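You operate a simulated robot arm through the tools that you are given. There is no shell and no other tool. Be economical: measure what you need, move in short steps, check, and stop when the job is done.

The job below is to be done with a simulated two-armed robot. You get a single attempt, and the scene is never put back.

TASK
Wipe up the spill on the worktop by the microwave with the hand towel and put it back.

Only the result counts: the job must be done as asked and must still hold three seconds after the hand-in. Knocking over, shifting, dropping, spilling or breaking anything else fails it. Flat cloth is picked up by pressing the open fingertips on it (5 to 10 N) and closing them slowly along it; thin cloth reads only 2 to 8 mm in the jaws.

THE ROBOT
Two 7-joint arms with two-finger parallel grippers on one trunk, on a base that drives. Base frame: it is fixed to the floor where the robot stands at the start and does not move with it; the origin is under the middle of the robot, x ahead of it, y to its left, z up. Readings come in cm, degrees, newtons and seconds.
The left shoulder is at the start at [7, 13.4, 117.6], the right one opposite. Payload 1.57 kg a hand.
The tool frame of a hand sits at the grasp point between the pads (the TCP): z along the fingers, y along the line on which they close. The tips reach 3 cm beyond it. Largest opening 8 cm; finger width 1.7, thickness 1.2; the body of the gripper, 4 by 8.2 cm, starts 8 cm behind the TCP.
Orientation is told as [roll, pitch, yaw] about the base's x, y, z axes, in that order, counted from this pose: with the fingers straight down and closing along the base's y, the tool's x points along the base's -x, its y along +y and its z along -z.

THE INTERFACE
- The arms move only by the tool play_rows. It takes "left_deltas", "right_deltas" or both (then of equal length, played together; a hand with none holds still); each is a list of rows, each a list of 3 entries, a list of its own where there are three numbers: the turn, a rotation vector about the tool's x, y, z in degrees, then the shift along the tool's x, y, z in cm, then the gripper command, from -1 (shut) to 1 (fully open), values between in proportion. In form: [[[rx, ry, rz], [tx, ty, tz], hand], ...]. A call has 1 to 20 rows; each row shifts and turns the commanded pose from where the row before left it, along the tool's axes as they then stand. Rows are played at 5 a second. More than 5 cm and 8.6 degrees between two rows, or a gripper value outside its range, and nothing of the call is played. A pose out of reach is approached as far as the arm can. The call stops where the force on the tool passes 40 N (or 10 N more than at its start, if that is more) or the arm is blocked; 0.2 s more then pass. The fingers move at their own pace (about 15.3 cm/s each) and stop on an object; they squeeze with about 35 N. The grip force told is the motor's: it shows also when the fingers shut on nothing. Time passes only in rows, and 0.2 s behind the last, so rows that do not move let the fingers close. It gives the time, the measured TCP pose, the force on the tool (base axes), the opening and the grip force at its end, in the units of the frame above (readings bear some noise).
- Cameras (640 x 400 px; columns grow to the right, rows downward): "scene" is now at [12.85, 1.55, 138.56]; the picture's right is [0.21, -0.98, 0.00], its down [-0.71, -0.15, -0.68] and it looks along [0.67, 0.14, -0.73] (base axes); focal length 262 px, centre (320, 200). "left" rides on the left gripper at [7.2, 0.7, -12.2] in its tool frame; the picture's right is [-0.09, 1.00, 0.00], its down [-0.84, -0.08, -0.54] and it looks along [-0.54, -0.05, 0.84] (tool axes); focal length 238 px, centre (320, 200). "right" rides on the right gripper at [7.2, -0.7, -12.2] in its tool frame; the picture's right is [0.09, 1.00, 0.00], its down [-0.84, 0.08, -0.54] and it looks along [-0.54, 0.05, 0.84] (tool axes); focal length 238 px, centre (320, 200). There is no depth. A picture from a camera that has moved, and an enlarged one, comes with that camera's place and axes in the base frame and with its lens.
- get_image(camera): a new picture of that camera. It takes no simulated time.
- move_column(by): slides the trunk up (or, below 0, down) by that many cm; the arms and the scene camera ride with it, the base frame stays. It gives what a move gives, with no picture.
- steer(legs): drives the robot by 1 to 6 legs, each [ahead, left, turn to the left] in cm, cm and degrees, along the robot's own axes; the way and the turn of a leg run together, so that a leg with both is an arc; at most 150 cm and 180 degrees a leg. The arms and the cameras ride along, it lands a little off, and it stops where it bumps. It gives what a move gives.
- pan_tilt(pan, tilt): turns the head with the scene camera to pan (to the left, within 86 degrees either way) and tilt (down, from -29 to 69), counted from straight ahead of the robot. It gives what a move gives.
- enlarge(camera, box): a new picture of the part [left, top, right, bottom] of that camera's present view, enlarged. It takes no simulated time.
- close_job(): hands the job in; it is judged then, once.

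Work in short steps. Places have to be worked out from the pictures, the camera data and where the tool is seen: move nearer, look again, correct. Check each grasp and each placing, and mend what went wrong. You have 120 turns and 92 pictures in all, those below and enlarged ones among them. Open the grippers and draw the arms clear of the work before you hand the job in, unless the task says otherwise; then end with one line.

The tools are called after "Request:" as name(argument=value, ...) on one line, values as JSON. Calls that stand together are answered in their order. play_rows: Moves the arms, as the interface text tells. Its arguments: {"type":"object","properties":{"left_deltas":{"type":"array","items":{"type":"array"}},"right_deltas":{"type":"array","items":{"type":"array"}}},"required":[]} The other tools are called the same way: move_column (by) slides the trunk up or down; steer (legs) drives the base; pan_tilt (pan, tilt) turns the head that bears the scene camera; get_image (camera) takes a picture; enlarge (camera, box) takes an enlarged picture of a part of a camera's view; close_job () hands the job in.

At the start:

```text
time: 0.0
left_ee_pos: [38.77, 31.25, 109.51]
left_ee_rot: [-0.2, 0.1, 0.0]
left_contact_force: [0.2, -0.7, -0.2]
left_grip_width: 7.98
left_finger_force: 0.1
right_ee_pos: [38.33, -6.19, 110.17]
right_ee_rot: [-0.1, 0.0, -0.1]
right_contact_force: [0.4, -0.7, 0.0]
right_grip_width: 8.01
right_finger_force: 0.1
trunk travel left (down, up): [-75.0, 19.0]
robot x, y, heading: [0.28, 0.04, -0.3]
head pan, tilt: [12.2, 47.0]
```

scene: 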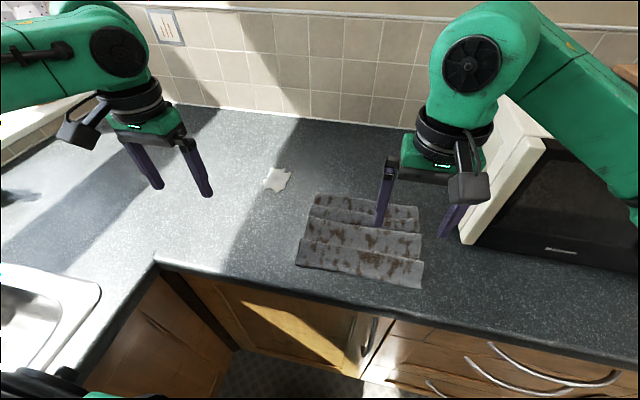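
right: 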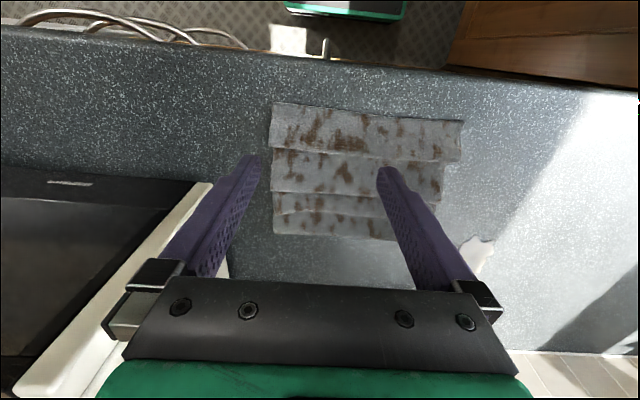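
left: 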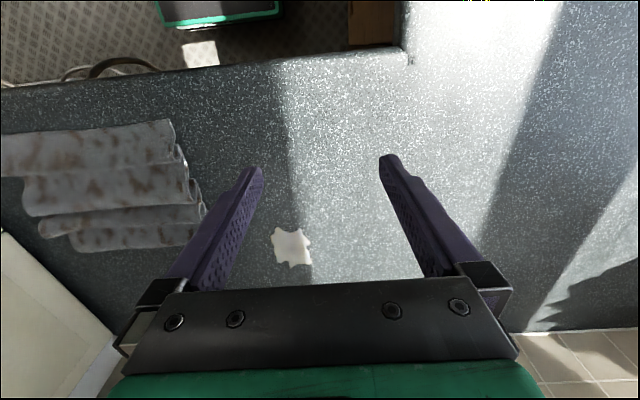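

The spill looks to be near (66, 25) and the towel spans about x 40–63, y −14 to 13, lying in pleats. I'll look at both more closely.

Request:
enlarge(camera="scene", box=[240, 140, 460, 310])

Request:
enlarge(camera="left", box=[0, 90, 320, 290])

Request:
enlarge(camera="right", box=[230, 80, 510, 280])

```text
2.35 times, centred on (350, 225) of scene
camera zoom: at [12.85, 1.55, 138.56], right [0.21, -0.98, 0.0], down [-0.71, -0.15, -0.68], along [0.67, 0.14, -0.73], focal length 617 px, centre (249, 141)
```

zoom: 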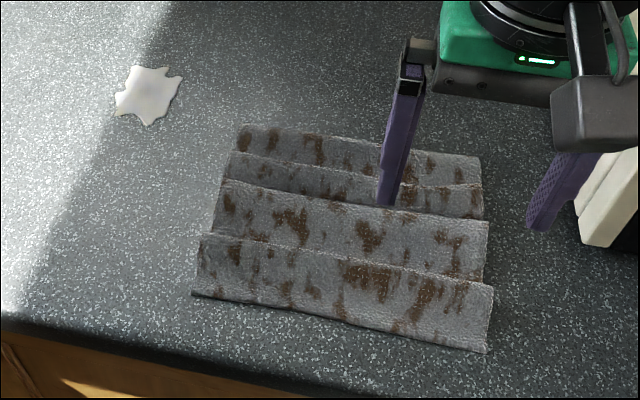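

```text
2.00 times, centred on (160, 190) of left
camera zoom: at [31.7, 31.95, 121.82], right [0.09, 1.0, 0.0], down [0.84, -0.08, 0.54], along [0.54, -0.05, -0.84], focal length 477 px, centre (640, 220)
```

zoom: 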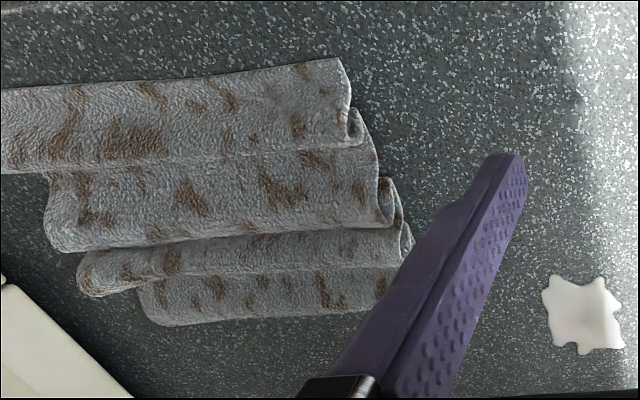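

```text
2.00 times, centred on (370, 180) of right
camera zoom: at [31.23, -6.96, 122.44], right [-0.09, 1.0, 0.0], down [0.84, 0.08, 0.54], along [0.54, 0.05, -0.84], focal length 477 px, centre (220, 240)
```

zoom: 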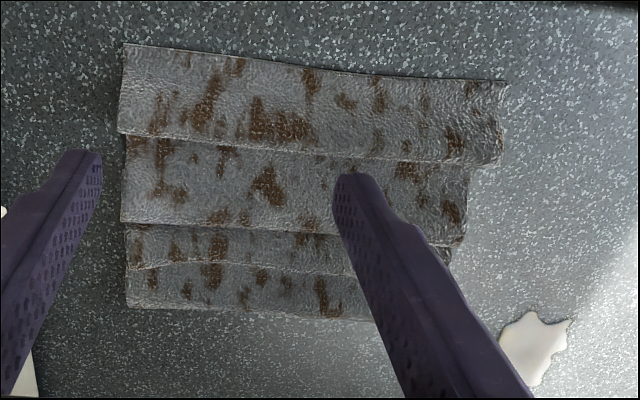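

The towel is pleated with its ridges along y; the spill is near (65, 24), about 8 cm wide, which is at the limit of reach. I'll draw the right hand back and aside, clear of the microwave, before driving closer.

Request:
play_rows(right_deltas=[[[0, 0, 0], [3, -3, 0], 1], [[0, 0, 0], [3, -3, 0], 1], [[0, 0, 0], [3, -3, 0], 1], [[0, 0, 0], [3, -3, 0], 1]])

Request:
steer(legs=[[8, 0, 0]])

```text
time: 1.0
left_ee_pos: [38.64, 31.03, 109.79]
left_ee_rot: [0.0, -0.1, 0.0]
left_contact_force: [-0.2, -0.9, 0.9]
left_grip_width: 8.0
left_finger_force: 0.1
right_ee_pos: [26.19, -18.41, 109.86]
right_ee_rot: [0.1, 0.0, 0.0]
right_contact_force: [0.3, 0.3, -0.2]
right_grip_width: 8.01
right_finger_force: 0.0
trunk travel left (down, up): [-75.0, 19.0]
robot x, y, heading: [0.2, -0.15, 0.0]
head pan, tilt: [12.2, 47.0]
```

```text
time: 2.1
left_ee_pos: [46.76, 31.14, 109.77]
left_ee_rot: [-0.1, -0.1, -0.2]
left_contact_force: [0.5, -0.4, 0.7]
left_grip_width: 7.98
left_finger_force: 0.0
right_ee_pos: [34.15, -18.4, 109.93]
right_ee_rot: [0.1, -0.2, -0.2]
right_contact_force: [-0.2, -0.4, -0.5]
right_grip_width: 8.04
right_finger_force: 0.0
trunk travel left (down, up): [-75.0, 19.0]
robot x, y, heading: [8.01, -0.07, -0.2]
head pan, tilt: [12.2, 47.0]
```

Landed well at x = 8; I'll drive 5 cm more, then turn the left hand 90° so it closes along x across the pleats.

Request:
steer(legs=[[5, 0, 0]])

Request:
play_rows(left_deltas=[[[0, 0, 8.2], [0, 0, 0], 1], [[0, 0, 8.2], [0, 0, 0], 1], [[0, 0, 8.2], [0, 0, 0], 1], [[0, 0, 8.2], [0, 0, 0], 1], [[0, 0, 8.2], [0, 0, 0], 1], [[0, 0, 8.2], [0, 0, 0], 1], [[0, 0, 8.2], [0, 0, 0], 1], [[0, 0, 8.2], [0, 0, 0], 1], [[0, 0, 8.2], [0, 0, 0], 1], [[0, 0, 8.2], [0, 0, 0], 1], [[0, 0, 8], [0, 0, 0], 1]])

```text
time: 3.0
left_ee_pos: [51.19, 31.21, 109.78]
left_ee_rot: [-0.1, -0.1, -0.1]
left_contact_force: [-0.6, 1.3, 0.0]
left_grip_width: 7.98
left_finger_force: 0.1
right_ee_pos: [38.57, -18.37, 109.88]
right_ee_rot: [0.0, -0.2, 0.0]
right_contact_force: [0.3, 0.9, -0.2]
right_grip_width: 8.02
right_finger_force: 0.0
trunk travel left (down, up): [-75.0, 19.0]
robot x, y, heading: [12.52, 0.28, -0.2]
head pan, tilt: [12.2, 47.0]
```

```text
time: 5.4
left_ee_pos: [51.47, 31.12, 109.78]
left_ee_rot: [0.0, -0.1, -90.3]
left_contact_force: [-0.5, 0.6, -0.2]
left_grip_width: 8.0
left_finger_force: 0.0
right_ee_pos: [38.86, -18.27, 109.8]
right_ee_rot: [0.0, 0.0, 0.0]
right_contact_force: [0.6, 0.1, -0.9]
right_grip_width: 8.02
right_finger_force: 0.1
trunk travel left (down, up): [-75.0, 19.0]
robot x, y, heading: [12.7, 0.14, 0.1]
head pan, tilt: [12.2, 47.0]
```

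Yaw is −90, so tool x is +y and tool y is +x. I'll move the left hand over the towel and look.

Request:
play_rows(left_deltas=[[[0, 0, 0], [-4, 0, 0], 1], [[0, 0, 0], [-4, 0, 0], 1], [[0, 0, 0], [-4, 0, 0], 1], [[0, 0, 0], [-4, 0, 0], 1], [[0, 0, 0], [-4, 0, 0], 1], [[0, 0, 0], [-4, 0, 0], 1], [[0, 0, 0], [-4, 0, 1], 1], [[0, 0, 0], [-2, 0, 1], 1]])

Request:
get_image(camera="left")

Request:
get_image(camera="scene")

```text
time: 7.2
left_ee_pos: [50.91, 3.68, 107.31]
left_ee_rot: [0.1, -0.1, -90.0]
left_contact_force: [-0.2, 0.5, 0.6]
left_grip_width: 8.02
left_finger_force: 0.0
left hand out of reach, approached as far as the arm can: row 7, 8
right_ee_pos: [38.78, -18.33, 109.86]
right_ee_rot: [0.0, 0.0, 0.0]
right_contact_force: [-1.1, 0.1, -0.8]
right_grip_width: 8.01
right_finger_force: 0.1
trunk travel left (down, up): [-75.0, 19.0]
robot x, y, heading: [12.78, -0.03, 0.1]
head pan, tilt: [12.2, 47.0]
```

```text
85 pictures are left
camera left: at [51.5, 10.95, 119.52], right [1.0, -0.09, 0.0], down [-0.08, -0.84, 0.54], along [-0.05, -0.54, -0.84], focal length 238 px, centre (320, 200)
```

left: 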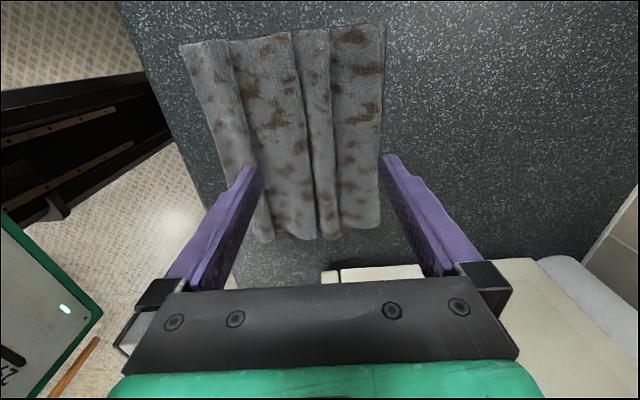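

```text
84 pictures are left
camera scene: at [25.19, 1.48, 138.58], right [0.21, -0.98, 0.0], down [-0.71, -0.15, -0.68], along [0.67, 0.14, -0.73], focal length 262 px, centre (320, 200)
```

scene: 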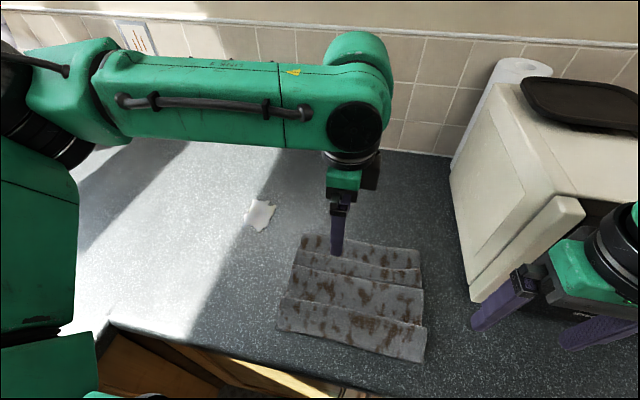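

The towel spans about x 37–60, y −16 to 12. I'll zoom in on the pleats to choose a pinch line near y ≈ 3.

Request:
enlarge(camera="left", box=[160, 10, 420, 250])

Request:
enlarge(camera="scene", box=[240, 180, 450, 380])

```text
1.67 times, centred on (290, 130) of left
camera zoom: at [51.5, 10.95, 119.52], right [1.0, -0.09, 0.0], down [-0.08, -0.84, 0.54], along [-0.05, -0.54, -0.84], focal length 397 px, centre (370, 317)
```

zoom: 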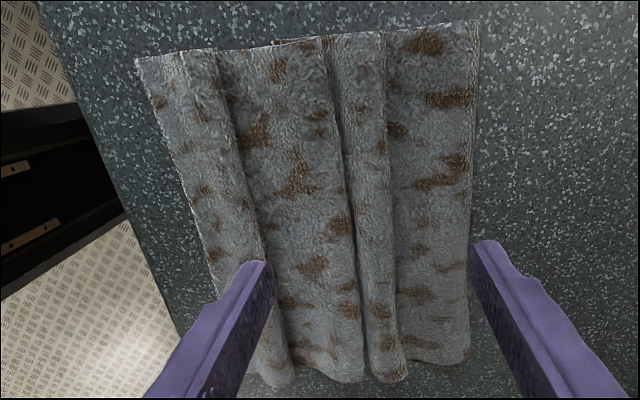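

```text
2.00 times, centred on (345, 280) of scene
camera zoom: at [25.19, 1.48, 138.58], right [0.21, -0.98, 0.0], down [-0.71, -0.15, -0.68], along [0.67, 0.14, -0.73], focal length 524 px, centre (270, 40)
```

zoom: 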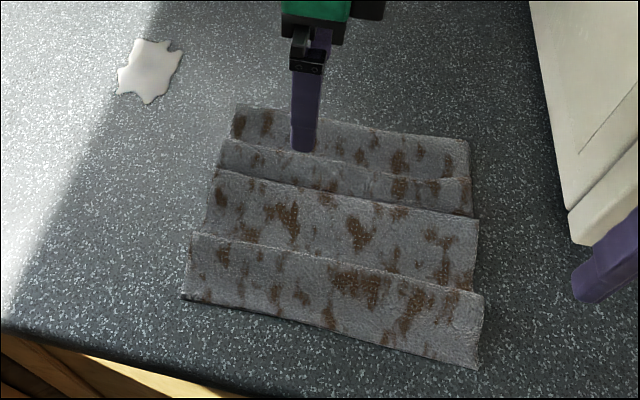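

Two crests lie at x ≈ 48.8 and 52.1 near y ≈ 3, so jaws centred at x ≈ 50.5 straddle both. I'll descend partway.

Request:
play_rows(left_deltas=[[[0, 0, 0], [1, 0, 2.5], 1], [[0, 0, 0], [1, 0, 2.5], 1], [[0, 0, 0], [0, 0, 2.5], 1], [[0, 0, 0], [0, 0, 2.5], 1], [[0, 0, 0], [0, 0, 2], 1]])

Request:
get_image(camera="left")

```text
time: 8.4
left_ee_pos: [50.96, 5.28, 95.0]
left_ee_rot: [0.0, -0.2, -90.0]
left_contact_force: [-0.3, 0.3, 1.4]
left_grip_width: 8.0
left_finger_force: 0.1
right_ee_pos: [38.86, -18.39, 109.77]
right_ee_rot: [-0.1, 0.0, 0.0]
right_contact_force: [-0.7, 0.3, -0.7]
right_grip_width: 8.02
right_finger_force: 0.1
trunk travel left (down, up): [-75.0, 19.0]
robot x, y, heading: [12.31, -0.08, 0.0]
head pan, tilt: [12.2, 47.0]
```

```text
81 pictures are left
camera left: at [51.55, 12.54, 107.12], right [1.0, -0.09, 0.0], down [-0.08, -0.84, 0.54], along [-0.05, -0.54, -0.84], focal length 238 px, centre (320, 200)
```

left: 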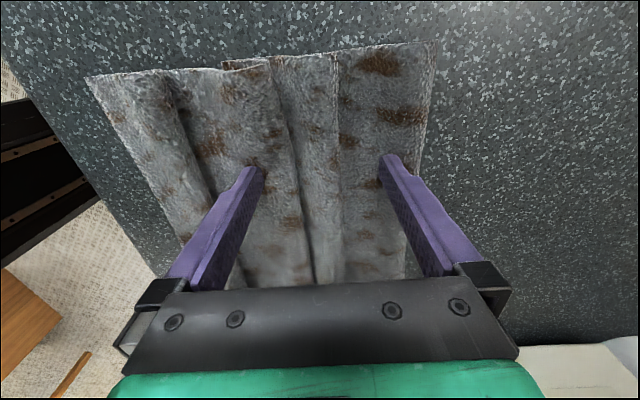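

The fingers straddle the crests well. I'll descend toward contact.

Request:
play_rows(left_deltas=[[[0, 0, 0], [-1, 0, 1], 1], [[0, 0, 0], [-0.5, 0, 1], 1], [[0, 0, 0], [0, 0, 1], 1], [[0, 0, 0], [0, 0, 0.7], 1], [[0, 0, 0], [0, 0, 0], 1]])

```text
time: 9.0
left_ee_pos: [50.7, 5.16, 94.67]
left_ee_rot: [1.1, -0.6, -89.9]
left_contact_force: [0.2, 3.5, 23.6]
left_grip_width: 7.93
left_finger_force: 0.0
left hand out of reach, approached as far as the arm can: row 1, 2
right_ee_pos: [38.66, -18.37, 109.97]
right_ee_rot: [-0.1, -0.1, 0.0]
right_contact_force: [-0.2, 0.1, 0.6]
right_grip_width: 8.0
right_finger_force: 0.1
trunk travel left (down, up): [-75.0, 19.0]
robot x, y, heading: [12.47, -0.35, -0.3]
head pan, tilt: [12.2, 47.0]
stopped in row 2 (left hand): the force on the tool passed its limit (the readings are from after the stop); the commanded pose is now the measured one
```

Contact came early, with tips at about z 91.7. I'll look at what is touching.

Request:
get_image(camera="left")

Request:
get_image(camera="scene")

Request:
enlarge(camera="right", box=[320, 80, 640, 300])

```text
80 pictures are left
camera left: at [51.13, 12.52, 106.77], right [1.0, -0.09, 0.02], down [-0.09, -0.83, 0.55], along [-0.03, -0.55, -0.84], focal length 238 px, centre (320, 200)
```

left: 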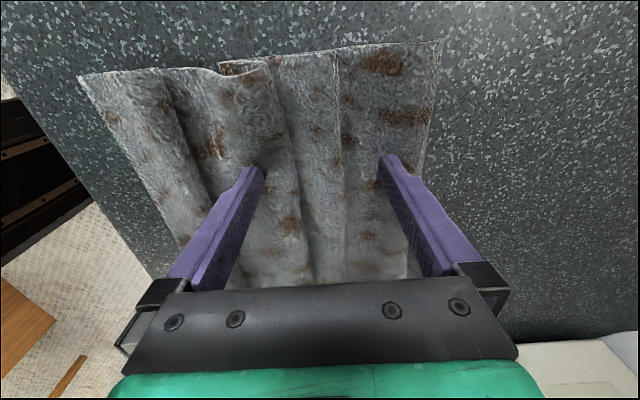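

```text
79 pictures are left
camera scene: at [25.04, 1.5, 138.61], right [0.21, -0.98, 0.0], down [-0.71, -0.15, -0.68], along [0.67, 0.14, -0.73], focal length 262 px, centre (320, 200)
```

scene: 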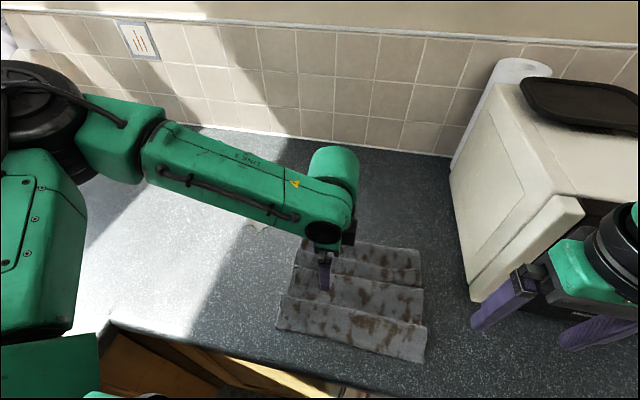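

```text
1.82 times, centred on (480, 190) of right
camera zoom: at [31.44, -19.01, 122.18], right [-0.09, 1.0, 0.0], down [0.84, 0.08, 0.54], along [0.54, 0.05, -0.84], focal length 433 px, centre (29, 218)
```

zoom: 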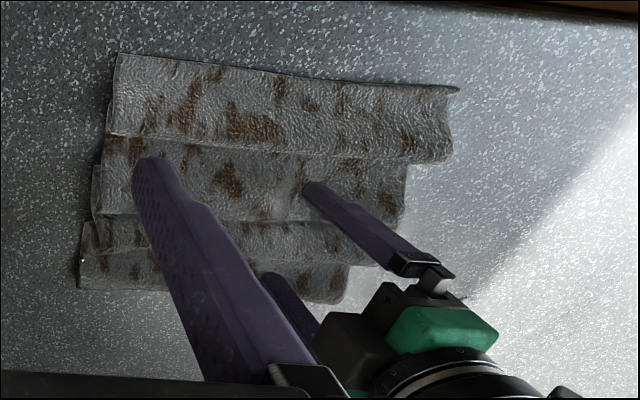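

The near finger is likely on the raised strip. I'll hold still to see the settled force.

Request:
play_rows(left_deltas=[[[0, 0, 0], [0, 0, 0], 1]])

Request:
enlarge(camera="scene", box=[260, 210, 440, 360])

```text
time: 9.4
left_ee_pos: [50.6, 5.15, 94.66]
left_ee_rot: [0.9, -0.5, -90.0]
left_contact_force: [1.9, 3.9, 29.0]
left_grip_width: 7.8
left_finger_force: 0.0
right_ee_pos: [38.69, -18.42, 110.01]
right_ee_rot: [0.1, 0.0, 0.0]
right_contact_force: [0.9, -0.3, -0.6]
right_grip_width: 8.0
right_finger_force: 0.1
trunk travel left (down, up): [-75.0, 19.0]
robot x, y, heading: [12.11, -0.31, 0.1]
head pan, tilt: [12.2, 47.0]
```

```text
2.67 times, centred on (350, 285) of scene
camera zoom: at [24.98, 1.5, 138.62], right [0.21, -0.98, 0.0], down [-0.71, -0.15, -0.68], along [0.67, 0.14, -0.73], focal length 699 px, centre (240, -27)
```

zoom: 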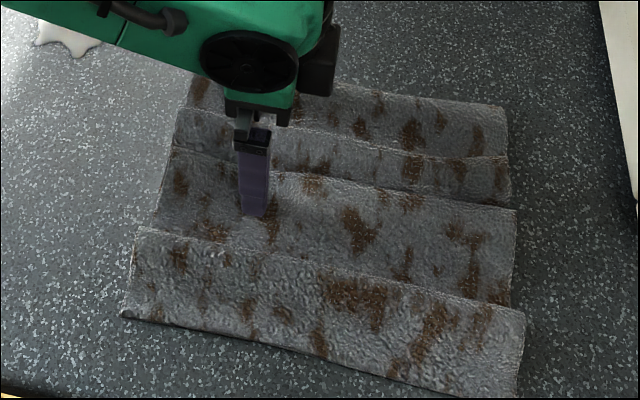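

Force is 29 N, too much; I'll ease up a little and start to close slowly.

Request:
play_rows(left_deltas=[[[0, 0, 0], [0, 0, -0.25], 1], [[0, 0, 0], [0, 0, 0], 1]])

```text
time: 10.0
left_ee_pos: [50.57, 5.17, 94.68]
left_ee_rot: [0.8, -0.3, -90.1]
left_contact_force: [2.1, -1.3, 17.0]
left_grip_width: 7.85
left_finger_force: 0.0
right_ee_pos: [38.76, -18.38, 109.89]
right_ee_rot: [0.1, 0.0, 0.1]
right_contact_force: [-0.1, 1.2, 0.2]
right_grip_width: 8.01
right_finger_force: 0.1
trunk travel left (down, up): [-75.0, 19.0]
robot x, y, heading: [12.89, 0.47, -0.1]
head pan, tilt: [12.2, 47.0]
```

17 N now; another 0.2 cm up gives about 8 N. Then close along the cloth slowly.

Request:
play_rows(left_deltas=[[[0, 0, 0], [0, 0, -0.18], 1], [[0, 0, 0], [0, 0, 0], 0.9], [[0, 0, 0], [0, 0, 0], 0.8], [[0, 0, 0], [0, 0, 0], 0.7], [[0, 0, 0], [0, 0, 0], 0.6], [[0, 0, 0], [0, 0, 0], 0.5]])

Request:
get_image(camera="left")

```text
time: 11.4
left_ee_pos: [50.66, 5.3, 94.8]
left_ee_rot: [0.8, -0.3, -90.0]
left_contact_force: [1.2, 0.0, 2.6]
left_grip_width: 5.96
left_finger_force: 0.0
right_ee_pos: [38.91, -18.4, 109.94]
right_ee_rot: [-0.1, 0.1, -0.1]
right_contact_force: [-0.2, 0.7, -0.6]
right_grip_width: 8.01
right_finger_force: 0.0
trunk travel left (down, up): [-75.0, 19.0]
robot x, y, heading: [12.44, -0.02, 0.1]
head pan, tilt: [12.2, 47.0]
```

```text
76 pictures are left
camera left: at [51.26, 12.54, 106.97], right [1.0, -0.09, 0.01], down [-0.08, -0.83, 0.55], along [-0.04, -0.55, -0.84], focal length 238 px, centre (320, 200)
```

left: 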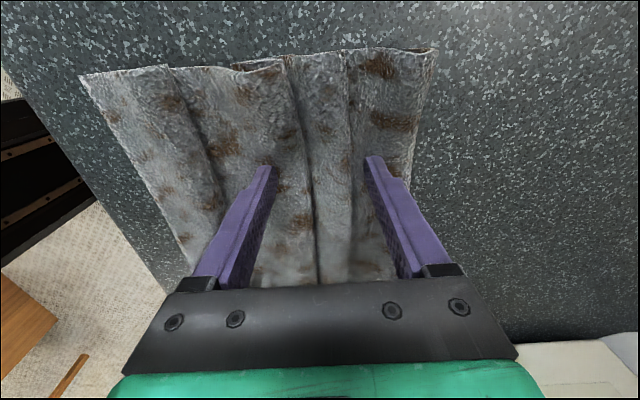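

The cloth is being drawn along. Force fell to 2.6 N, so I'll press a bit more and keep closing.

Request:
play_rows(left_deltas=[[[0, 0, 0], [0, 0, 0.12], 0.4], [[0, 0, 0], [0, 0, 0.05], 0.3], [[0, 0, 0], [0, 0, 0], 0.2], [[0, 0, 0], [0, 0, 0], 0.1], [[0, 0, 0], [0, 0, 0], 0], [[0, 0, 0], [0, 0, 0], -0.1], [[0, 0, 0], [0, 0, 0], -0.2]])

Request:
get_image(camera="left")

```text
time: 13.0
left_ee_pos: [50.61, 5.21, 94.72]
left_ee_rot: [0.8, -0.4, -89.8]
left_contact_force: [0.9, -0.8, 9.1]
left_grip_width: 3.24
left_finger_force: 0.1
right_ee_pos: [38.78, -18.34, 110.01]
right_ee_rot: [-0.1, -0.2, -0.1]
right_contact_force: [0.0, -0.2, -0.6]
right_grip_width: 8.0
right_finger_force: 0.0
trunk travel left (down, up): [-75.0, 19.0]
robot x, y, heading: [12.64, 0.09, 0.2]
head pan, tilt: [12.2, 47.0]
```

```text
75 pictures are left
camera left: at [51.2, 12.47, 106.84], right [1.0, -0.09, 0.01], down [-0.09, -0.83, 0.55], along [-0.04, -0.55, -0.84], focal length 238 px, centre (320, 200)
```

left: 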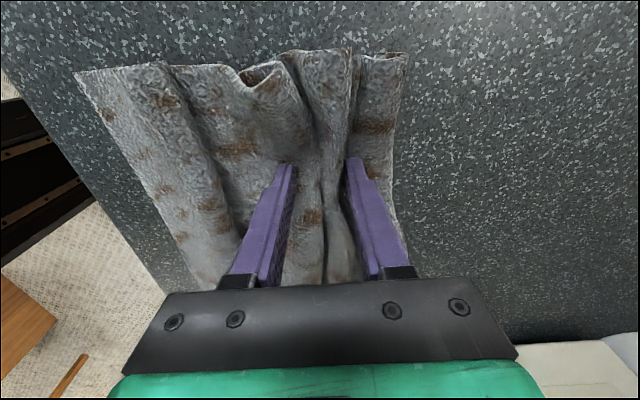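

Cloth is clearly gathering between the fingers. I'll close fully.

Request:
play_rows(left_deltas=[[[0, 0, 0], [0, 0, 0], -0.3], [[0, 0, 0], [0, 0, 0], -0.4], [[0, 0, 0], [0, 0, 0], -0.5], [[0, 0, 0], [0, 0, 0], -0.6], [[0, 0, 0], [0, 0, 0], -0.7], [[0, 0, 0], [0, 0, 0], -0.8], [[0, 0, 0], [0, 0, 0], -0.9], [[0, 0, 0], [0, 0, 0], -1], [[0, 0, 0], [0, 0, 0], -1]])

Request:
get_image(camera="left")

```text
time: 15.0
left_ee_pos: [50.69, 5.15, 94.7]
left_ee_rot: [0.8, -0.5, -90.0]
left_contact_force: [-1.8, -0.9, 9.7]
left_grip_width: 1.34
left_finger_force: 30.0
right_ee_pos: [38.72, -18.46, 109.92]
right_ee_rot: [-0.1, -0.1, 0.0]
right_contact_force: [0.0, -0.1, -0.5]
right_grip_width: 7.98
right_finger_force: 0.0
trunk travel left (down, up): [-75.0, 19.0]
robot x, y, heading: [12.38, 0.05, -0.2]
head pan, tilt: [12.2, 47.0]
```

```text
74 pictures are left
camera left: at [51.12, 12.46, 106.85], right [1.0, -0.09, 0.01], down [-0.09, -0.83, 0.55], along [-0.04, -0.55, -0.84], focal length 238 px, centre (320, 200)
```

left: 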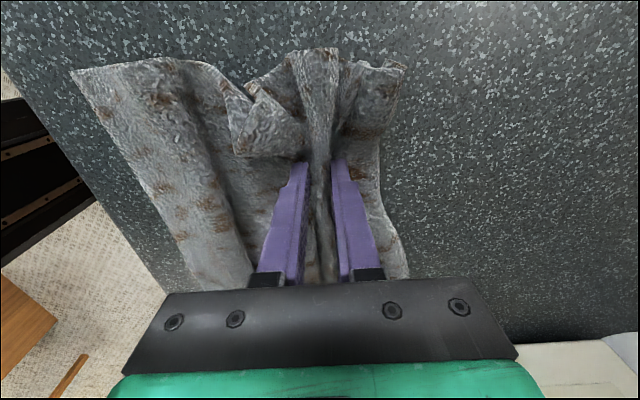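

Gripped, 1.34 cm of gathered cloth at TCP (50.7, 5.2, 94.7). Now lift about 9 cm and check.

Request:
play_rows(left_deltas=[[[0, 0, 0], [0, 0, -1.5], -1], [[0, 0, 0], [0, 0, -1.5], -1], [[0, 0, 0], [0, 0, -1.5], -1], [[0, 0, 0], [0, 0, -1.5], -1], [[0, 0, 0], [0, 0, -1.5], -1], [[0, 0, 0], [0, 0, -1.5], -1]])

Request:
get_image(camera="scene")

Request:
get_image(camera="left")

```text
time: 16.4
left_ee_pos: [50.63, 5.29, 103.57]
left_ee_rot: [0.7, -0.4, -90.0]
left_contact_force: [-0.7, 0.7, -0.6]
left_grip_width: 1.29
left_finger_force: 29.5
right_ee_pos: [38.76, -18.44, 109.84]
right_ee_rot: [-0.1, 0.0, 0.1]
right_contact_force: [-0.1, 0.0, 0.5]
right_grip_width: 8.01
right_finger_force: 0.1
trunk travel left (down, up): [-75.0, 19.0]
robot x, y, heading: [12.21, 0.22, 0.0]
head pan, tilt: [12.2, 47.0]
```

```text
73 pictures are left
camera scene: at [25.27, 1.45, 138.57], right [0.21, -0.98, 0.0], down [-0.71, -0.15, -0.68], along [0.67, 0.14, -0.73], focal length 262 px, centre (320, 200)
```

scene: 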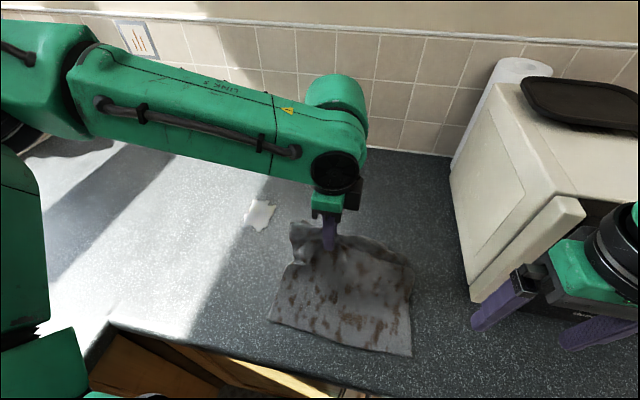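

```text
72 pictures are left
camera left: at [51.08, 12.63, 115.68], right [1.0, -0.09, 0.01], down [-0.08, -0.83, 0.55], along [-0.04, -0.55, -0.84], focal length 238 px, centre (320, 200)
```

left: 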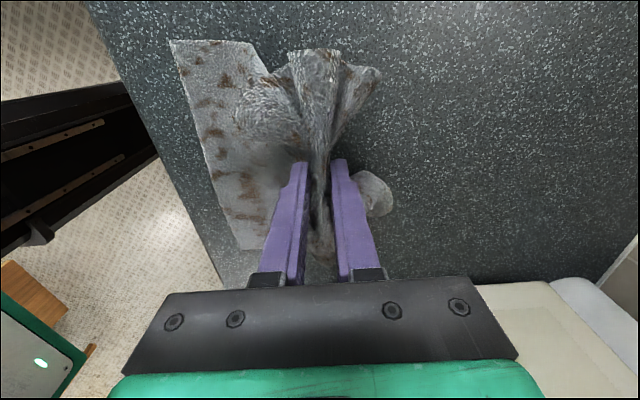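

The towel is held as a soft cloth. Now carry it over to the spill near (65, 24.5), staying at this height.

Request:
play_rows(left_deltas=[[[0, 0, 0], [2.4, 1.8, 0], -1], [[0, 0, 0], [2.4, 1.8, 0], -1], [[0, 0, 0], [2.4, 1.8, 0], -1], [[0, 0, 0], [2.4, 1.8, 0], -1], [[0, 0, 0], [2.4, 1.8, 0], -1], [[0, 0, 0], [2.4, 1.8, 0], -1], [[0, 0, 0], [2.4, 1.8, 0], -1], [[0, 0, 0], [2.4, 1.8, 0], -1]])

Request:
get_image(camera="scene")

Request:
get_image(camera="left")

```text
time: 18.2
left_ee_pos: [65.04, 24.54, 103.65]
left_ee_rot: [0.5, -0.3, -90.0]
left_contact_force: [0.2, 0.2, -0.3]
left_grip_width: 1.28
left_finger_force: 29.2
right_ee_pos: [38.87, -18.35, 109.86]
right_ee_rot: [-0.1, -0.1, 0.1]
right_contact_force: [-0.1, 0.5, 0.5]
right_grip_width: 7.98
right_finger_force: 0.1
trunk travel left (down, up): [-75.0, 19.0]
robot x, y, heading: [12.8, -0.23, 0.2]
head pan, tilt: [12.2, 47.0]
```

```text
71 pictures are left
camera scene: at [25.38, 1.55, 138.55], right [0.21, -0.98, 0.0], down [-0.72, -0.15, -0.68], along [0.67, 0.14, -0.73], focal length 262 px, centre (320, 200)
```

scene: 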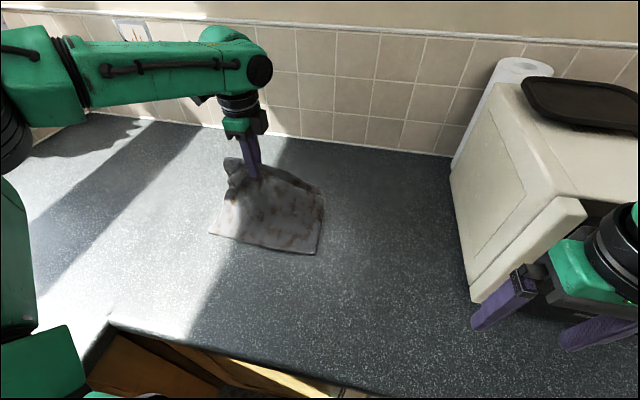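

```text
70 pictures are left
camera left: at [65.5, 31.76, 115.77], right [1.0, -0.09, 0.01], down [-0.08, -0.83, 0.55], along [-0.04, -0.55, -0.84], focal length 238 px, centre (320, 200)
```

left: 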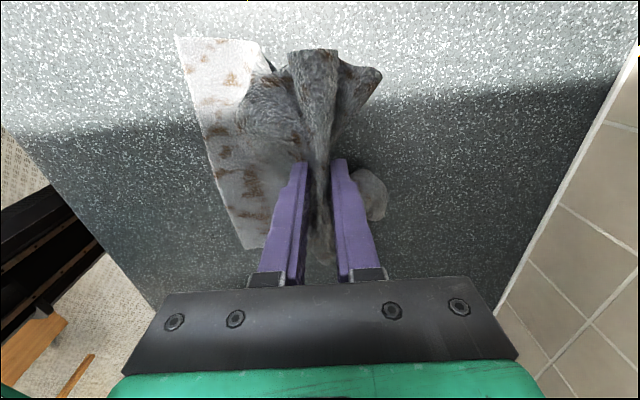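

The towel covers the spill. I'll lower toward it.

Request:
play_rows(left_deltas=[[[0, 0, 0], [0, 0, 1.3], -1], [[0, 0, 0], [0, 0, 1.3], -1], [[0, 0, 0], [0, 0, 1.3], -1], [[0, 0, 0], [0, 0, 1.3], -1], [[0, 0, 0], [0, 0, 1.3], -1], [[0, 0, 0], [0, 0, 1], -1], [[0, 0, 0], [0, 0, 0.7], -1], [[0, 0, 0], [0, 0, 0], -1]])

```text
time: 20.0
left_ee_pos: [65.29, 24.41, 95.55]
left_ee_rot: [0.7, -0.4, -90.0]
left_contact_force: [1.0, 0.1, 3.2]
left_grip_width: 1.32
left_finger_force: 29.8
right_ee_pos: [38.9, -18.4, 109.91]
right_ee_rot: [0.0, 0.0, -0.1]
right_contact_force: [0.2, -1.2, 0.4]
right_grip_width: 8.02
right_finger_force: 0.0
trunk travel left (down, up): [-75.0, 19.0]
robot x, y, heading: [12.41, -0.18, 0.1]
head pan, tilt: [12.2, 47.0]
```

Contact starts at z 95.5. I'll press slightly further.

Request:
play_rows(left_deltas=[[[0, 0, 0], [0, 0, 0.4], -1], [[0, 0, 0], [0, 0, 0.3], -1], [[0, 0, 0], [0, 0, 0], -1]])

Request:
get_image(camera="left")

Request:
get_image(camera="scene")

```text
time: 20.8
left_ee_pos: [65.21, 24.34, 95.12]
left_ee_rot: [0.9, -0.3, -90.0]
left_contact_force: [2.4, 2.3, 12.9]
left_grip_width: 1.28
left_finger_force: 29.4
right_ee_pos: [38.84, -18.32, 109.87]
right_ee_rot: [0.0, -0.1, 0.0]
right_contact_force: [0.8, -0.2, 0.6]
right_grip_width: 7.98
right_finger_force: 0.0
trunk travel left (down, up): [-75.0, 19.0]
robot x, y, heading: [12.4, -0.36, 0.3]
head pan, tilt: [12.2, 47.0]
```

```text
69 pictures are left
camera left: at [65.6, 31.62, 107.2], right [1.0, -0.09, 0.02], down [-0.09, -0.83, 0.55], along [-0.04, -0.55, -0.84], focal length 238 px, centre (320, 200)
```

left: 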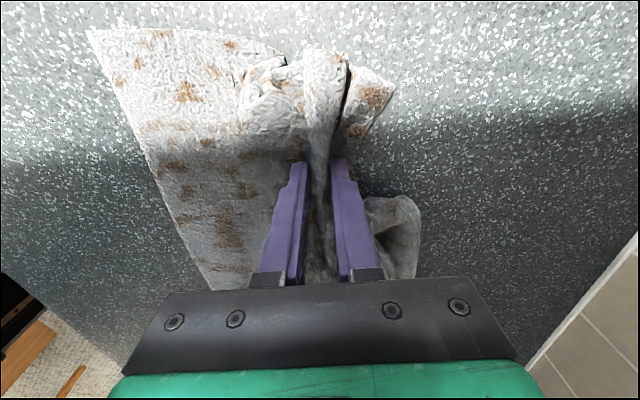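

```text
68 pictures are left
camera scene: at [25.15, 1.43, 138.59], right [0.21, -0.98, 0.0], down [-0.71, -0.15, -0.68], along [0.67, 0.14, -0.73], focal length 262 px, centre (320, 200)
```

scene: 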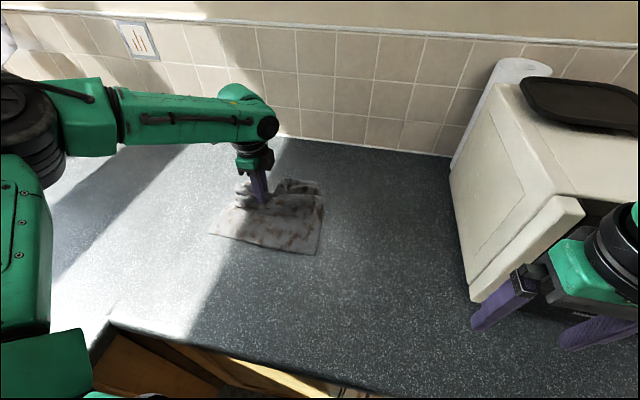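

Pressing with 13 N. Now rub in a raster of ±4 cm about the spill.

Request:
play_rows(left_deltas=[[[0, 0, 0], [2, 1.5, 0], -1], [[0, 0, 0], [2, 1.5, 0], -1], [[0, 0, 0], [-2, 0, 0], -1], [[0, 0, 0], [-2, 0, 0], -1], [[0, 0, 0], [-2, 0, 0], -1], [[0, 0, 0], [-2, 0, 0], -1], [[0, 0, 0], [0, -2, 0], -1], [[0, 0, 0], [2, 0, 0], -1], [[0, 0, 0], [2, 0, 0], -1], [[0, 0, 0], [2, 0, 0], -1], [[0, 0, 0], [2, 0, 0], -1], [[0, 0, 0], [0, -2, 0], -1], [[0, 0, 0], [-2, 0, 0], -1], [[0, 0, 0], [-2, 0, 0], -1], [[0, 0, 0], [-2, 0, 0], -1], [[0, 0, 0], [-2, 0, 0], -1], [[0, 0, 0], [0, -2, 0], -1], [[0, 0, 0], [2, 0, 0], -1], [[0, 0, 0], [2, 0, 0], -1], [[0, 0, 0], [2, 0, 0], -1]])

Request:
get_image(camera="left")

Request:
get_image(camera="scene")

```text
time: 25.0
left_ee_pos: [60.78, 26.84, 95.32]
left_ee_rot: [0.8, -0.4, -90.1]
left_contact_force: [0.5, -1.2, 2.2]
left_grip_width: 1.27
left_finger_force: 29.9
left hand out of reach, approached as far as the arm can: row 5, 6
right_ee_pos: [38.8, -18.29, 109.89]
right_ee_rot: [0.1, -0.1, 0.0]
right_contact_force: [0.6, 0.4, 0.0]
right_grip_width: 8.0
right_finger_force: 0.0
trunk travel left (down, up): [-75.0, 19.0]
robot x, y, heading: [12.57, -0.43, 0.1]
head pan, tilt: [12.2, 47.0]
```

```text
67 pictures are left
camera left: at [61.35, 34.16, 107.42], right [1.0, -0.09, 0.01], down [-0.09, -0.83, 0.55], along [-0.04, -0.55, -0.84], focal length 238 px, centre (320, 200)
```

left: 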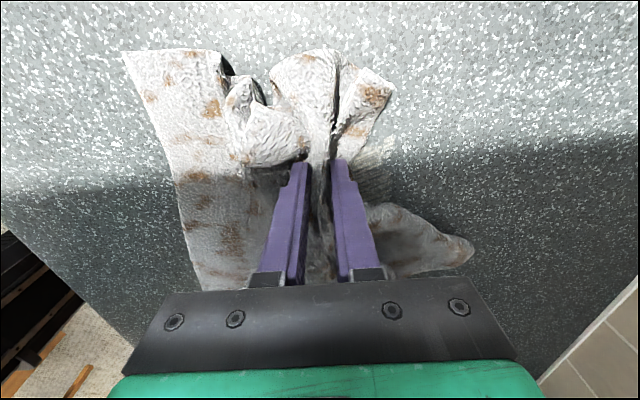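

```text
66 pictures are left
camera scene: at [25.21, 1.51, 138.57], right [0.21, -0.98, 0.0], down [-0.71, -0.15, -0.68], along [0.67, 0.14, -0.73], focal length 262 px, centre (320, 200)
```

scene: 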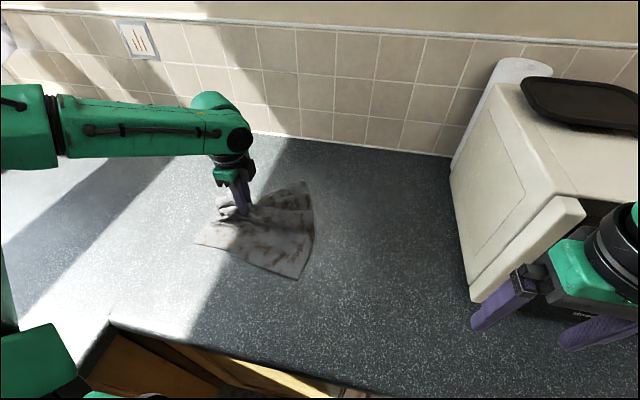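

Something faint shows beside the right finger; I'll zoom in on it.

Request:
enlarge(camera="left", box=[310, 110, 470, 230])

```text
3.33 times, centred on (390, 170) of left
camera zoom: at [61.35, 34.16, 107.42], right [1.0, -0.09, 0.01], down [-0.09, -0.83, 0.55], along [-0.04, -0.55, -0.84], focal length 794 px, centre (87, 300)
```

zoom: 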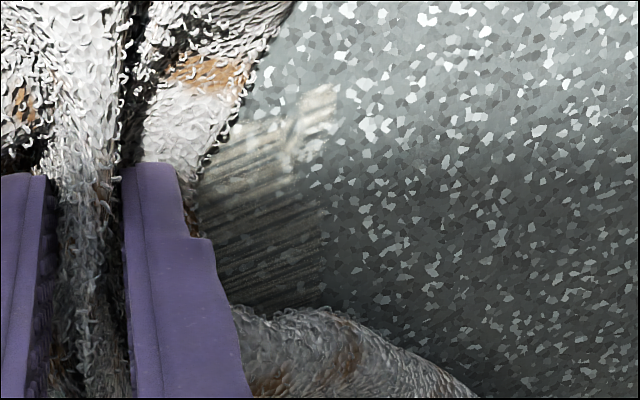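

Most of the spill is faded to streaks about (66, 25). I'll press a bit more and rub again, mainly over there.

Request:
play_rows(left_deltas=[[[0, 0, 0], [0, 0, 0.25], -1], [[0, 0, 0], [0, 2, 0], -1], [[0, 0, 0], [0, 2, 0], -1], [[0, 0, 0], [0, 2, 0], -1], [[0, 0, 0], [-1, 0, 0.1], -1], [[0, 0, 0], [0, -2, 0], -1], [[0, 0, 0], [0, -2, 0], -1], [[0, 0, 0], [0, -2, 0], -1], [[0, 0, 0], [-1.5, 0, 0], -1], [[0, 0, 0], [0, 2, 0], -1], [[0, 0, 0], [0, 2, 0], -1], [[0, 0, 0], [0, 2, 0], -1], [[0, 0, 0], [-1.5, 0, 0], -1], [[0, 0, 0], [0, -2, 0], -1], [[0, 0, 0], [0, -2, 0], -1], [[0, 0, 0], [0, -2, 0], -1]])

Request:
get_image(camera="left")

```text
time: 28.4
left_ee_pos: [60.76, 22.82, 94.95]
left_ee_rot: [0.8, -0.5, -90.0]
left_contact_force: [2.9, -1.2, 8.9]
left_grip_width: 1.28
left_finger_force: 30.1
right_ee_pos: [38.74, -18.5, 109.84]
right_ee_rot: [0.1, -0.1, 0.0]
right_contact_force: [0.1, 0.2, -0.6]
right_grip_width: 7.98
right_finger_force: 0.0
trunk travel left (down, up): [-75.0, 19.0]
robot x, y, heading: [12.53, -0.17, -0.1]
head pan, tilt: [12.2, 47.0]
```

```text
64 pictures are left
camera left: at [61.26, 30.19, 107.14], right [1.0, -0.09, 0.01], down [-0.09, -0.83, 0.55], along [-0.04, -0.55, -0.84], focal length 238 px, centre (320, 200)
```

left: 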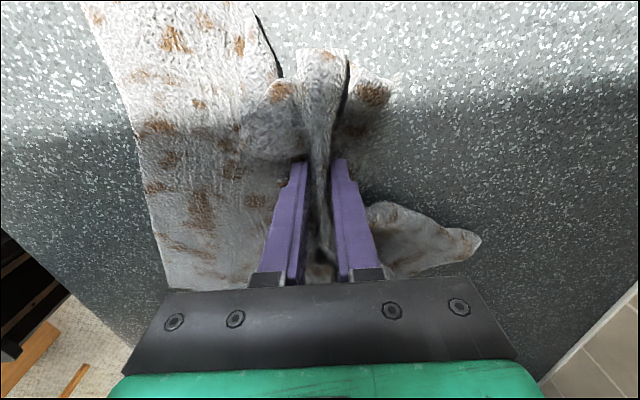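

The right part looks clean; I'll zoom to check for residue around the cloth.

Request:
enlarge(camera="left", box=[220, 20, 480, 220])

```text
2.00 times, centred on (350, 120) of left
camera zoom: at [61.26, 30.19, 107.14], right [1.0, -0.09, 0.01], down [-0.09, -0.83, 0.55], along [-0.04, -0.55, -0.84], focal length 477 px, centre (260, 360)
```

zoom: 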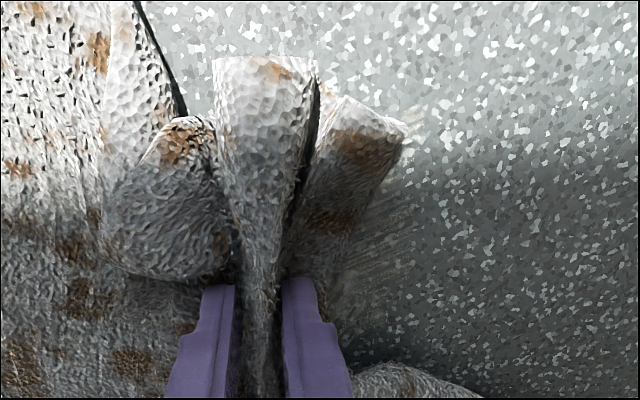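

Faint streaks remain, so the wiping is working progressively. Another round with strokes along y from x 62 to 67.

Request:
play_rows(left_deltas=[[[0, 0, 0], [-1.5, 1.5, 0.1], -1], [[0, 0, 0], [2.3, 0, 0], -1], [[0, 0, 0], [2.3, 0, 0], -1], [[0, 0, 0], [2.4, 0, 0], -1], [[0, 0, 0], [0, 1.5, 0], -1], [[0, 0, 0], [-2.3, 0, 0], -1], [[0, 0, 0], [-2.3, 0, 0], -1], [[0, 0, 0], [-2.4, 0, 0], -1], [[0, 0, 0], [0, 1.5, 0], -1], [[0, 0, 0], [2.3, 0, 0], -1], [[0, 0, 0], [2.3, 0, 0], -1], [[0, 0, 0], [2.4, 0, 0], -1], [[0, 0, 0], [0, 1.5, 0], -1], [[0, 0, 0], [-2.3, 0, 0], -1], [[0, 0, 0], [-2.3, 0, 0], -1], [[0, 0, 0], [-2.4, 0, 0], -1], [[0, 0, 0], [0, -3, 0], -1], [[0, 0, 0], [2.3, 0, 0], -1], [[0, 0, 0], [2.3, 0, 0], -1], [[0, 0, 0], [2.4, 0, 0], -1]])

```text
time: 32.6
left_ee_pos: [63.63, 28.46, 94.81]
left_ee_rot: [0.8, -0.4, -90.2]
left_contact_force: [-1.1, -4.7, 14.4]
left_grip_width: 1.28
left_finger_force: 30.3
right_ee_pos: [38.6, -18.49, 109.86]
right_ee_rot: [0.1, -0.1, -0.1]
right_contact_force: [-0.6, 0.5, 0.4]
right_grip_width: 8.0
right_finger_force: 0.1
trunk travel left (down, up): [-75.0, 19.0]
robot x, y, heading: [12.15, -0.08, 0.2]
head pan, tilt: [12.2, 47.0]
```

Good force throughout (14 N at the end). I'll lift and draw the towel aside toward −y to see the spot bare.

Request:
play_rows(left_deltas=[[[0, 0, 0], [0, 0, -2.5], -1], [[0, 0, 0], [0, 0, -2.5], -1], [[0, 0, 0], [0, 0, -2.5], -1], [[0, 0, 0], [-1.5, -1.5, -1], -1], [[0, 0, 0], [-2.6, -1.4, 0], -1], [[0, 0, 0], [-2.6, -1.4, 0], -1], [[0, 0, 0], [-2.6, -1.4, 0], -1], [[0, 0, 0], [-2.6, -1.4, 0], -1], [[0, 0, 0], [-2.6, -1.4, 0], -1], [[0, 0, 0], [-2.6, -1.4, 0], -1]])

Request:
enlarge(camera="scene", box=[180, 160, 380, 300])

Request:
get_image(camera="left")

```text
time: 34.8
left_ee_pos: [53.83, 11.28, 103.41]
left_ee_rot: [0.7, -0.3, -90.0]
left_contact_force: [-0.5, 0.8, -0.6]
left_grip_width: 1.26
left_finger_force: 29.4
right_ee_pos: [38.72, -18.46, 109.82]
right_ee_rot: [0.1, 0.0, -0.2]
right_contact_force: [-0.2, -0.3, -0.6]
right_grip_width: 8.02
right_finger_force: 0.1
trunk travel left (down, up): [-75.0, 19.0]
robot x, y, heading: [12.43, 0.05, 0.0]
head pan, tilt: [12.2, 47.0]
```

```text
2.86 times, centred on (280, 230) of scene
camera zoom: at [25.27, 1.33, 138.57], right [0.21, -0.98, 0.0], down [-0.71, -0.15, -0.68], along [0.67, 0.14, -0.73], focal length 749 px, centre (434, 114)
```

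zoom: 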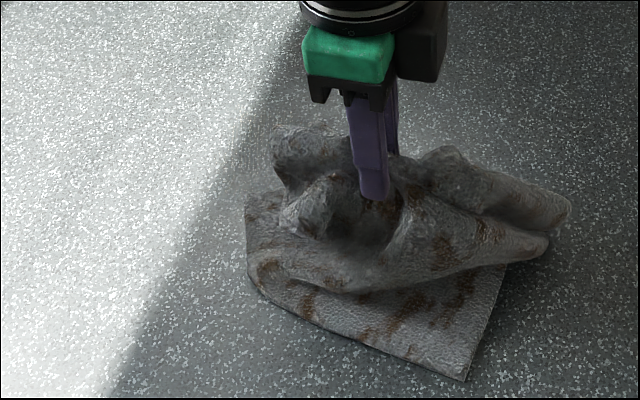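

```text
61 pictures are left
camera left: at [54.34, 18.54, 115.46], right [1.0, -0.09, 0.01], down [-0.08, -0.83, 0.55], along [-0.04, -0.54, -0.84], focal length 238 px, centre (320, 200)
```

left: 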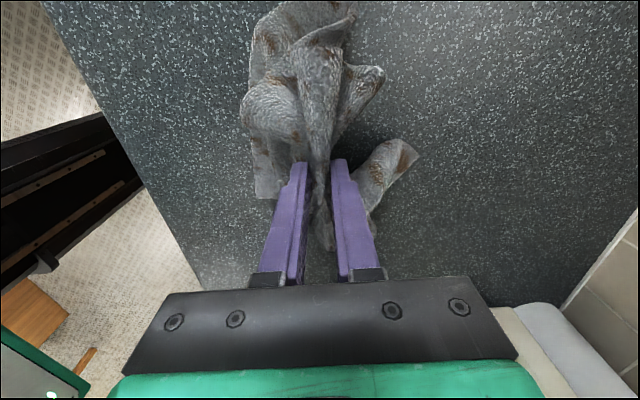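

I'll lift higher so the towel hangs free, and move it over its original place, then look at the spill spot.

Request:
play_rows(left_deltas=[[[0, 0, 0], [0, 0, -2.5], -1], [[0, 0, 0], [0, 0, -2.5], -1], [[0, 0, 0], [0, 0, -2.5], -1], [[0, 0, 0], [0, 0, -2.5], -1], [[0, 0, 0], [-1.5, -0.7, 0], -1], [[0, 0, 0], [-1.5, -0.7, 0], -1], [[0, 0, 0], [-1.5, -0.8, 0], -1], [[0, 0, 0], [-1.5, -0.8, 0], -1], [[0, 0, 0], [0, 0, 0], -1]])

Request:
get_image(camera="scene")

Request:
enlarge(camera="scene", box=[200, 160, 320, 260])

```text
time: 36.8
left_ee_pos: [50.81, 5.48, 113.46]
left_ee_rot: [0.7, -0.4, -90.0]
left_contact_force: [-0.4, -0.1, -0.3]
left_grip_width: 1.28
left_finger_force: 29.7
right_ee_pos: [38.83, -18.35, 110.02]
right_ee_rot: [0.0, 0.1, 0.1]
right_contact_force: [-0.5, 0.0, 0.5]
right_grip_width: 7.98
right_finger_force: 0.0
trunk travel left (down, up): [-75.0, 19.0]
robot x, y, heading: [12.6, 0.01, -0.1]
head pan, tilt: [12.2, 47.0]
```

```text
60 pictures are left
camera scene: at [25.29, 1.49, 138.57], right [0.21, -0.98, 0.0], down [-0.71, -0.15, -0.68], along [0.67, 0.14, -0.73], focal length 262 px, centre (320, 200)
```

scene: 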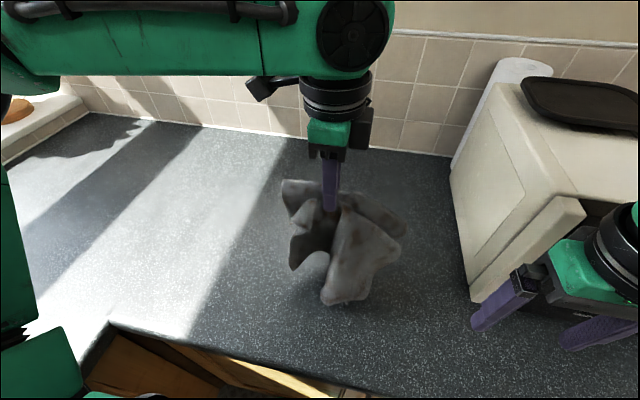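

```text
4.00 times, centred on (260, 210) of scene
camera zoom: at [25.29, 1.49, 138.57], right [0.21, -0.98, 0.0], down [-0.71, -0.15, -0.68], along [0.67, 0.14, -0.73], focal length 1049 px, centre (560, 160)
```

zoom: 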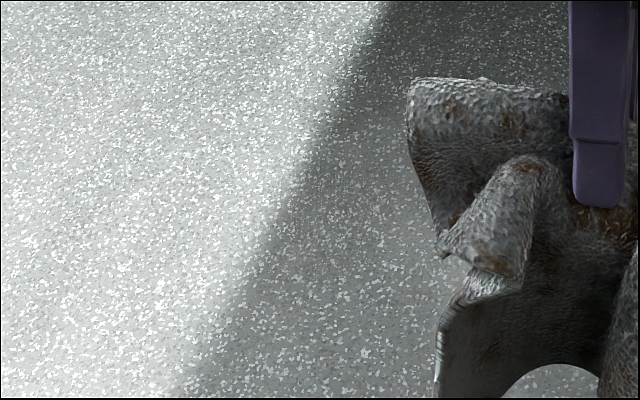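

The spot looks bare; a tighter zoom for any residual streaks before I lay the towel down.

Request:
enlarge(camera="scene", box=[240, 190, 300, 230])

```text
10.00 times, centred on (270, 210) of scene
camera zoom: at [25.29, 1.49, 138.57], right [0.21, -0.98, 0.0], down [-0.71, -0.15, -0.68], along [0.67, 0.14, -0.73], focal length 2622 px, centre (820, 100)
```

zoom: 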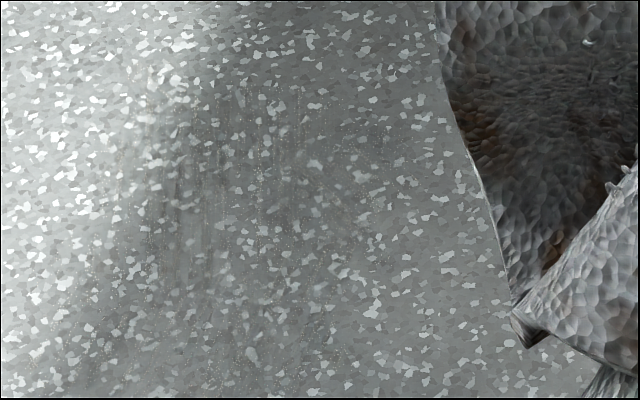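

A very faint film remains around (66.5, 25), so I'll go back for one more thorough wipe centred there.

Request:
play_rows(left_deltas=[[[0, 0, 0], [2.5, 1.9, 0], -1], [[0, 0, 0], [2.5, 1.9, 0], -1], [[0, 0, 0], [2.5, 1.9, 0], -1], [[0, 0, 0], [2.4, 1.9, 0], -1], [[0, 0, 0], [2.4, 1.9, 0], -1], [[0, 0, 0], [2.4, 1.9, 0], -1], [[0, 0, 0], [2.4, 1.9, 0], -1], [[0, 0, 0], [2.4, 1.9, 0], -1], [[0, 0, 0], [0, 0, 2.5], -1], [[0, 0, 0], [0, 0, 2.5], -1], [[0, 0, 0], [0, 0, 2.5], -1], [[0, 0, 0], [0, 0, 2.5], -1], [[0, 0, 0], [0, 0, 2.5], -1], [[0, 0, 0], [0, 0, 2.5], -1], [[0, 0, 0], [0, 0, 1], -1], [[0, 0, 0], [0, 0, 1], -1], [[0, 0, 0], [0, 0, 0.5], -1], [[0, 0, 0], [0, 0, 0.5], -1]])

Request:
get_image(camera="left")

```text
time: 40.6
left_ee_pos: [66.15, 24.76, 95.37]
left_ee_rot: [0.9, -0.5, -90.0]
left_contact_force: [0.4, 0.8, 7.4]
left_grip_width: 1.28
left_finger_force: 29.7
right_ee_pos: [38.83, -18.44, 109.87]
right_ee_rot: [0.1, -0.1, -0.1]
right_contact_force: [0.4, -0.8, -0.4]
right_grip_width: 8.01
right_finger_force: 0.1
trunk travel left (down, up): [-75.0, 19.0]
robot x, y, heading: [12.18, -0.24, 0.2]
head pan, tilt: [12.2, 47.0]
```

```text
57 pictures are left
camera left: at [66.57, 32.02, 107.52], right [1.0, -0.09, 0.02], down [-0.09, -0.83, 0.55], along [-0.04, -0.55, -0.84], focal length 238 px, centre (320, 200)
```

left: 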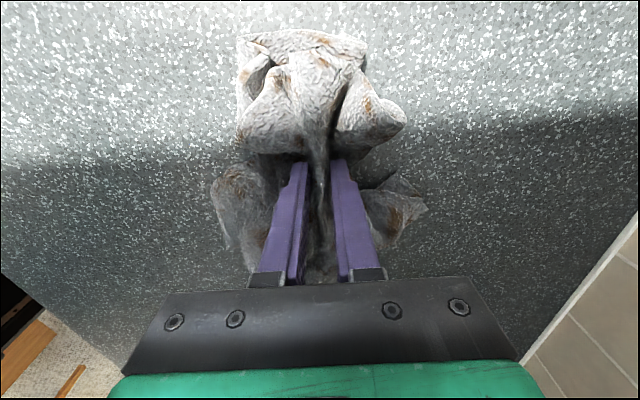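

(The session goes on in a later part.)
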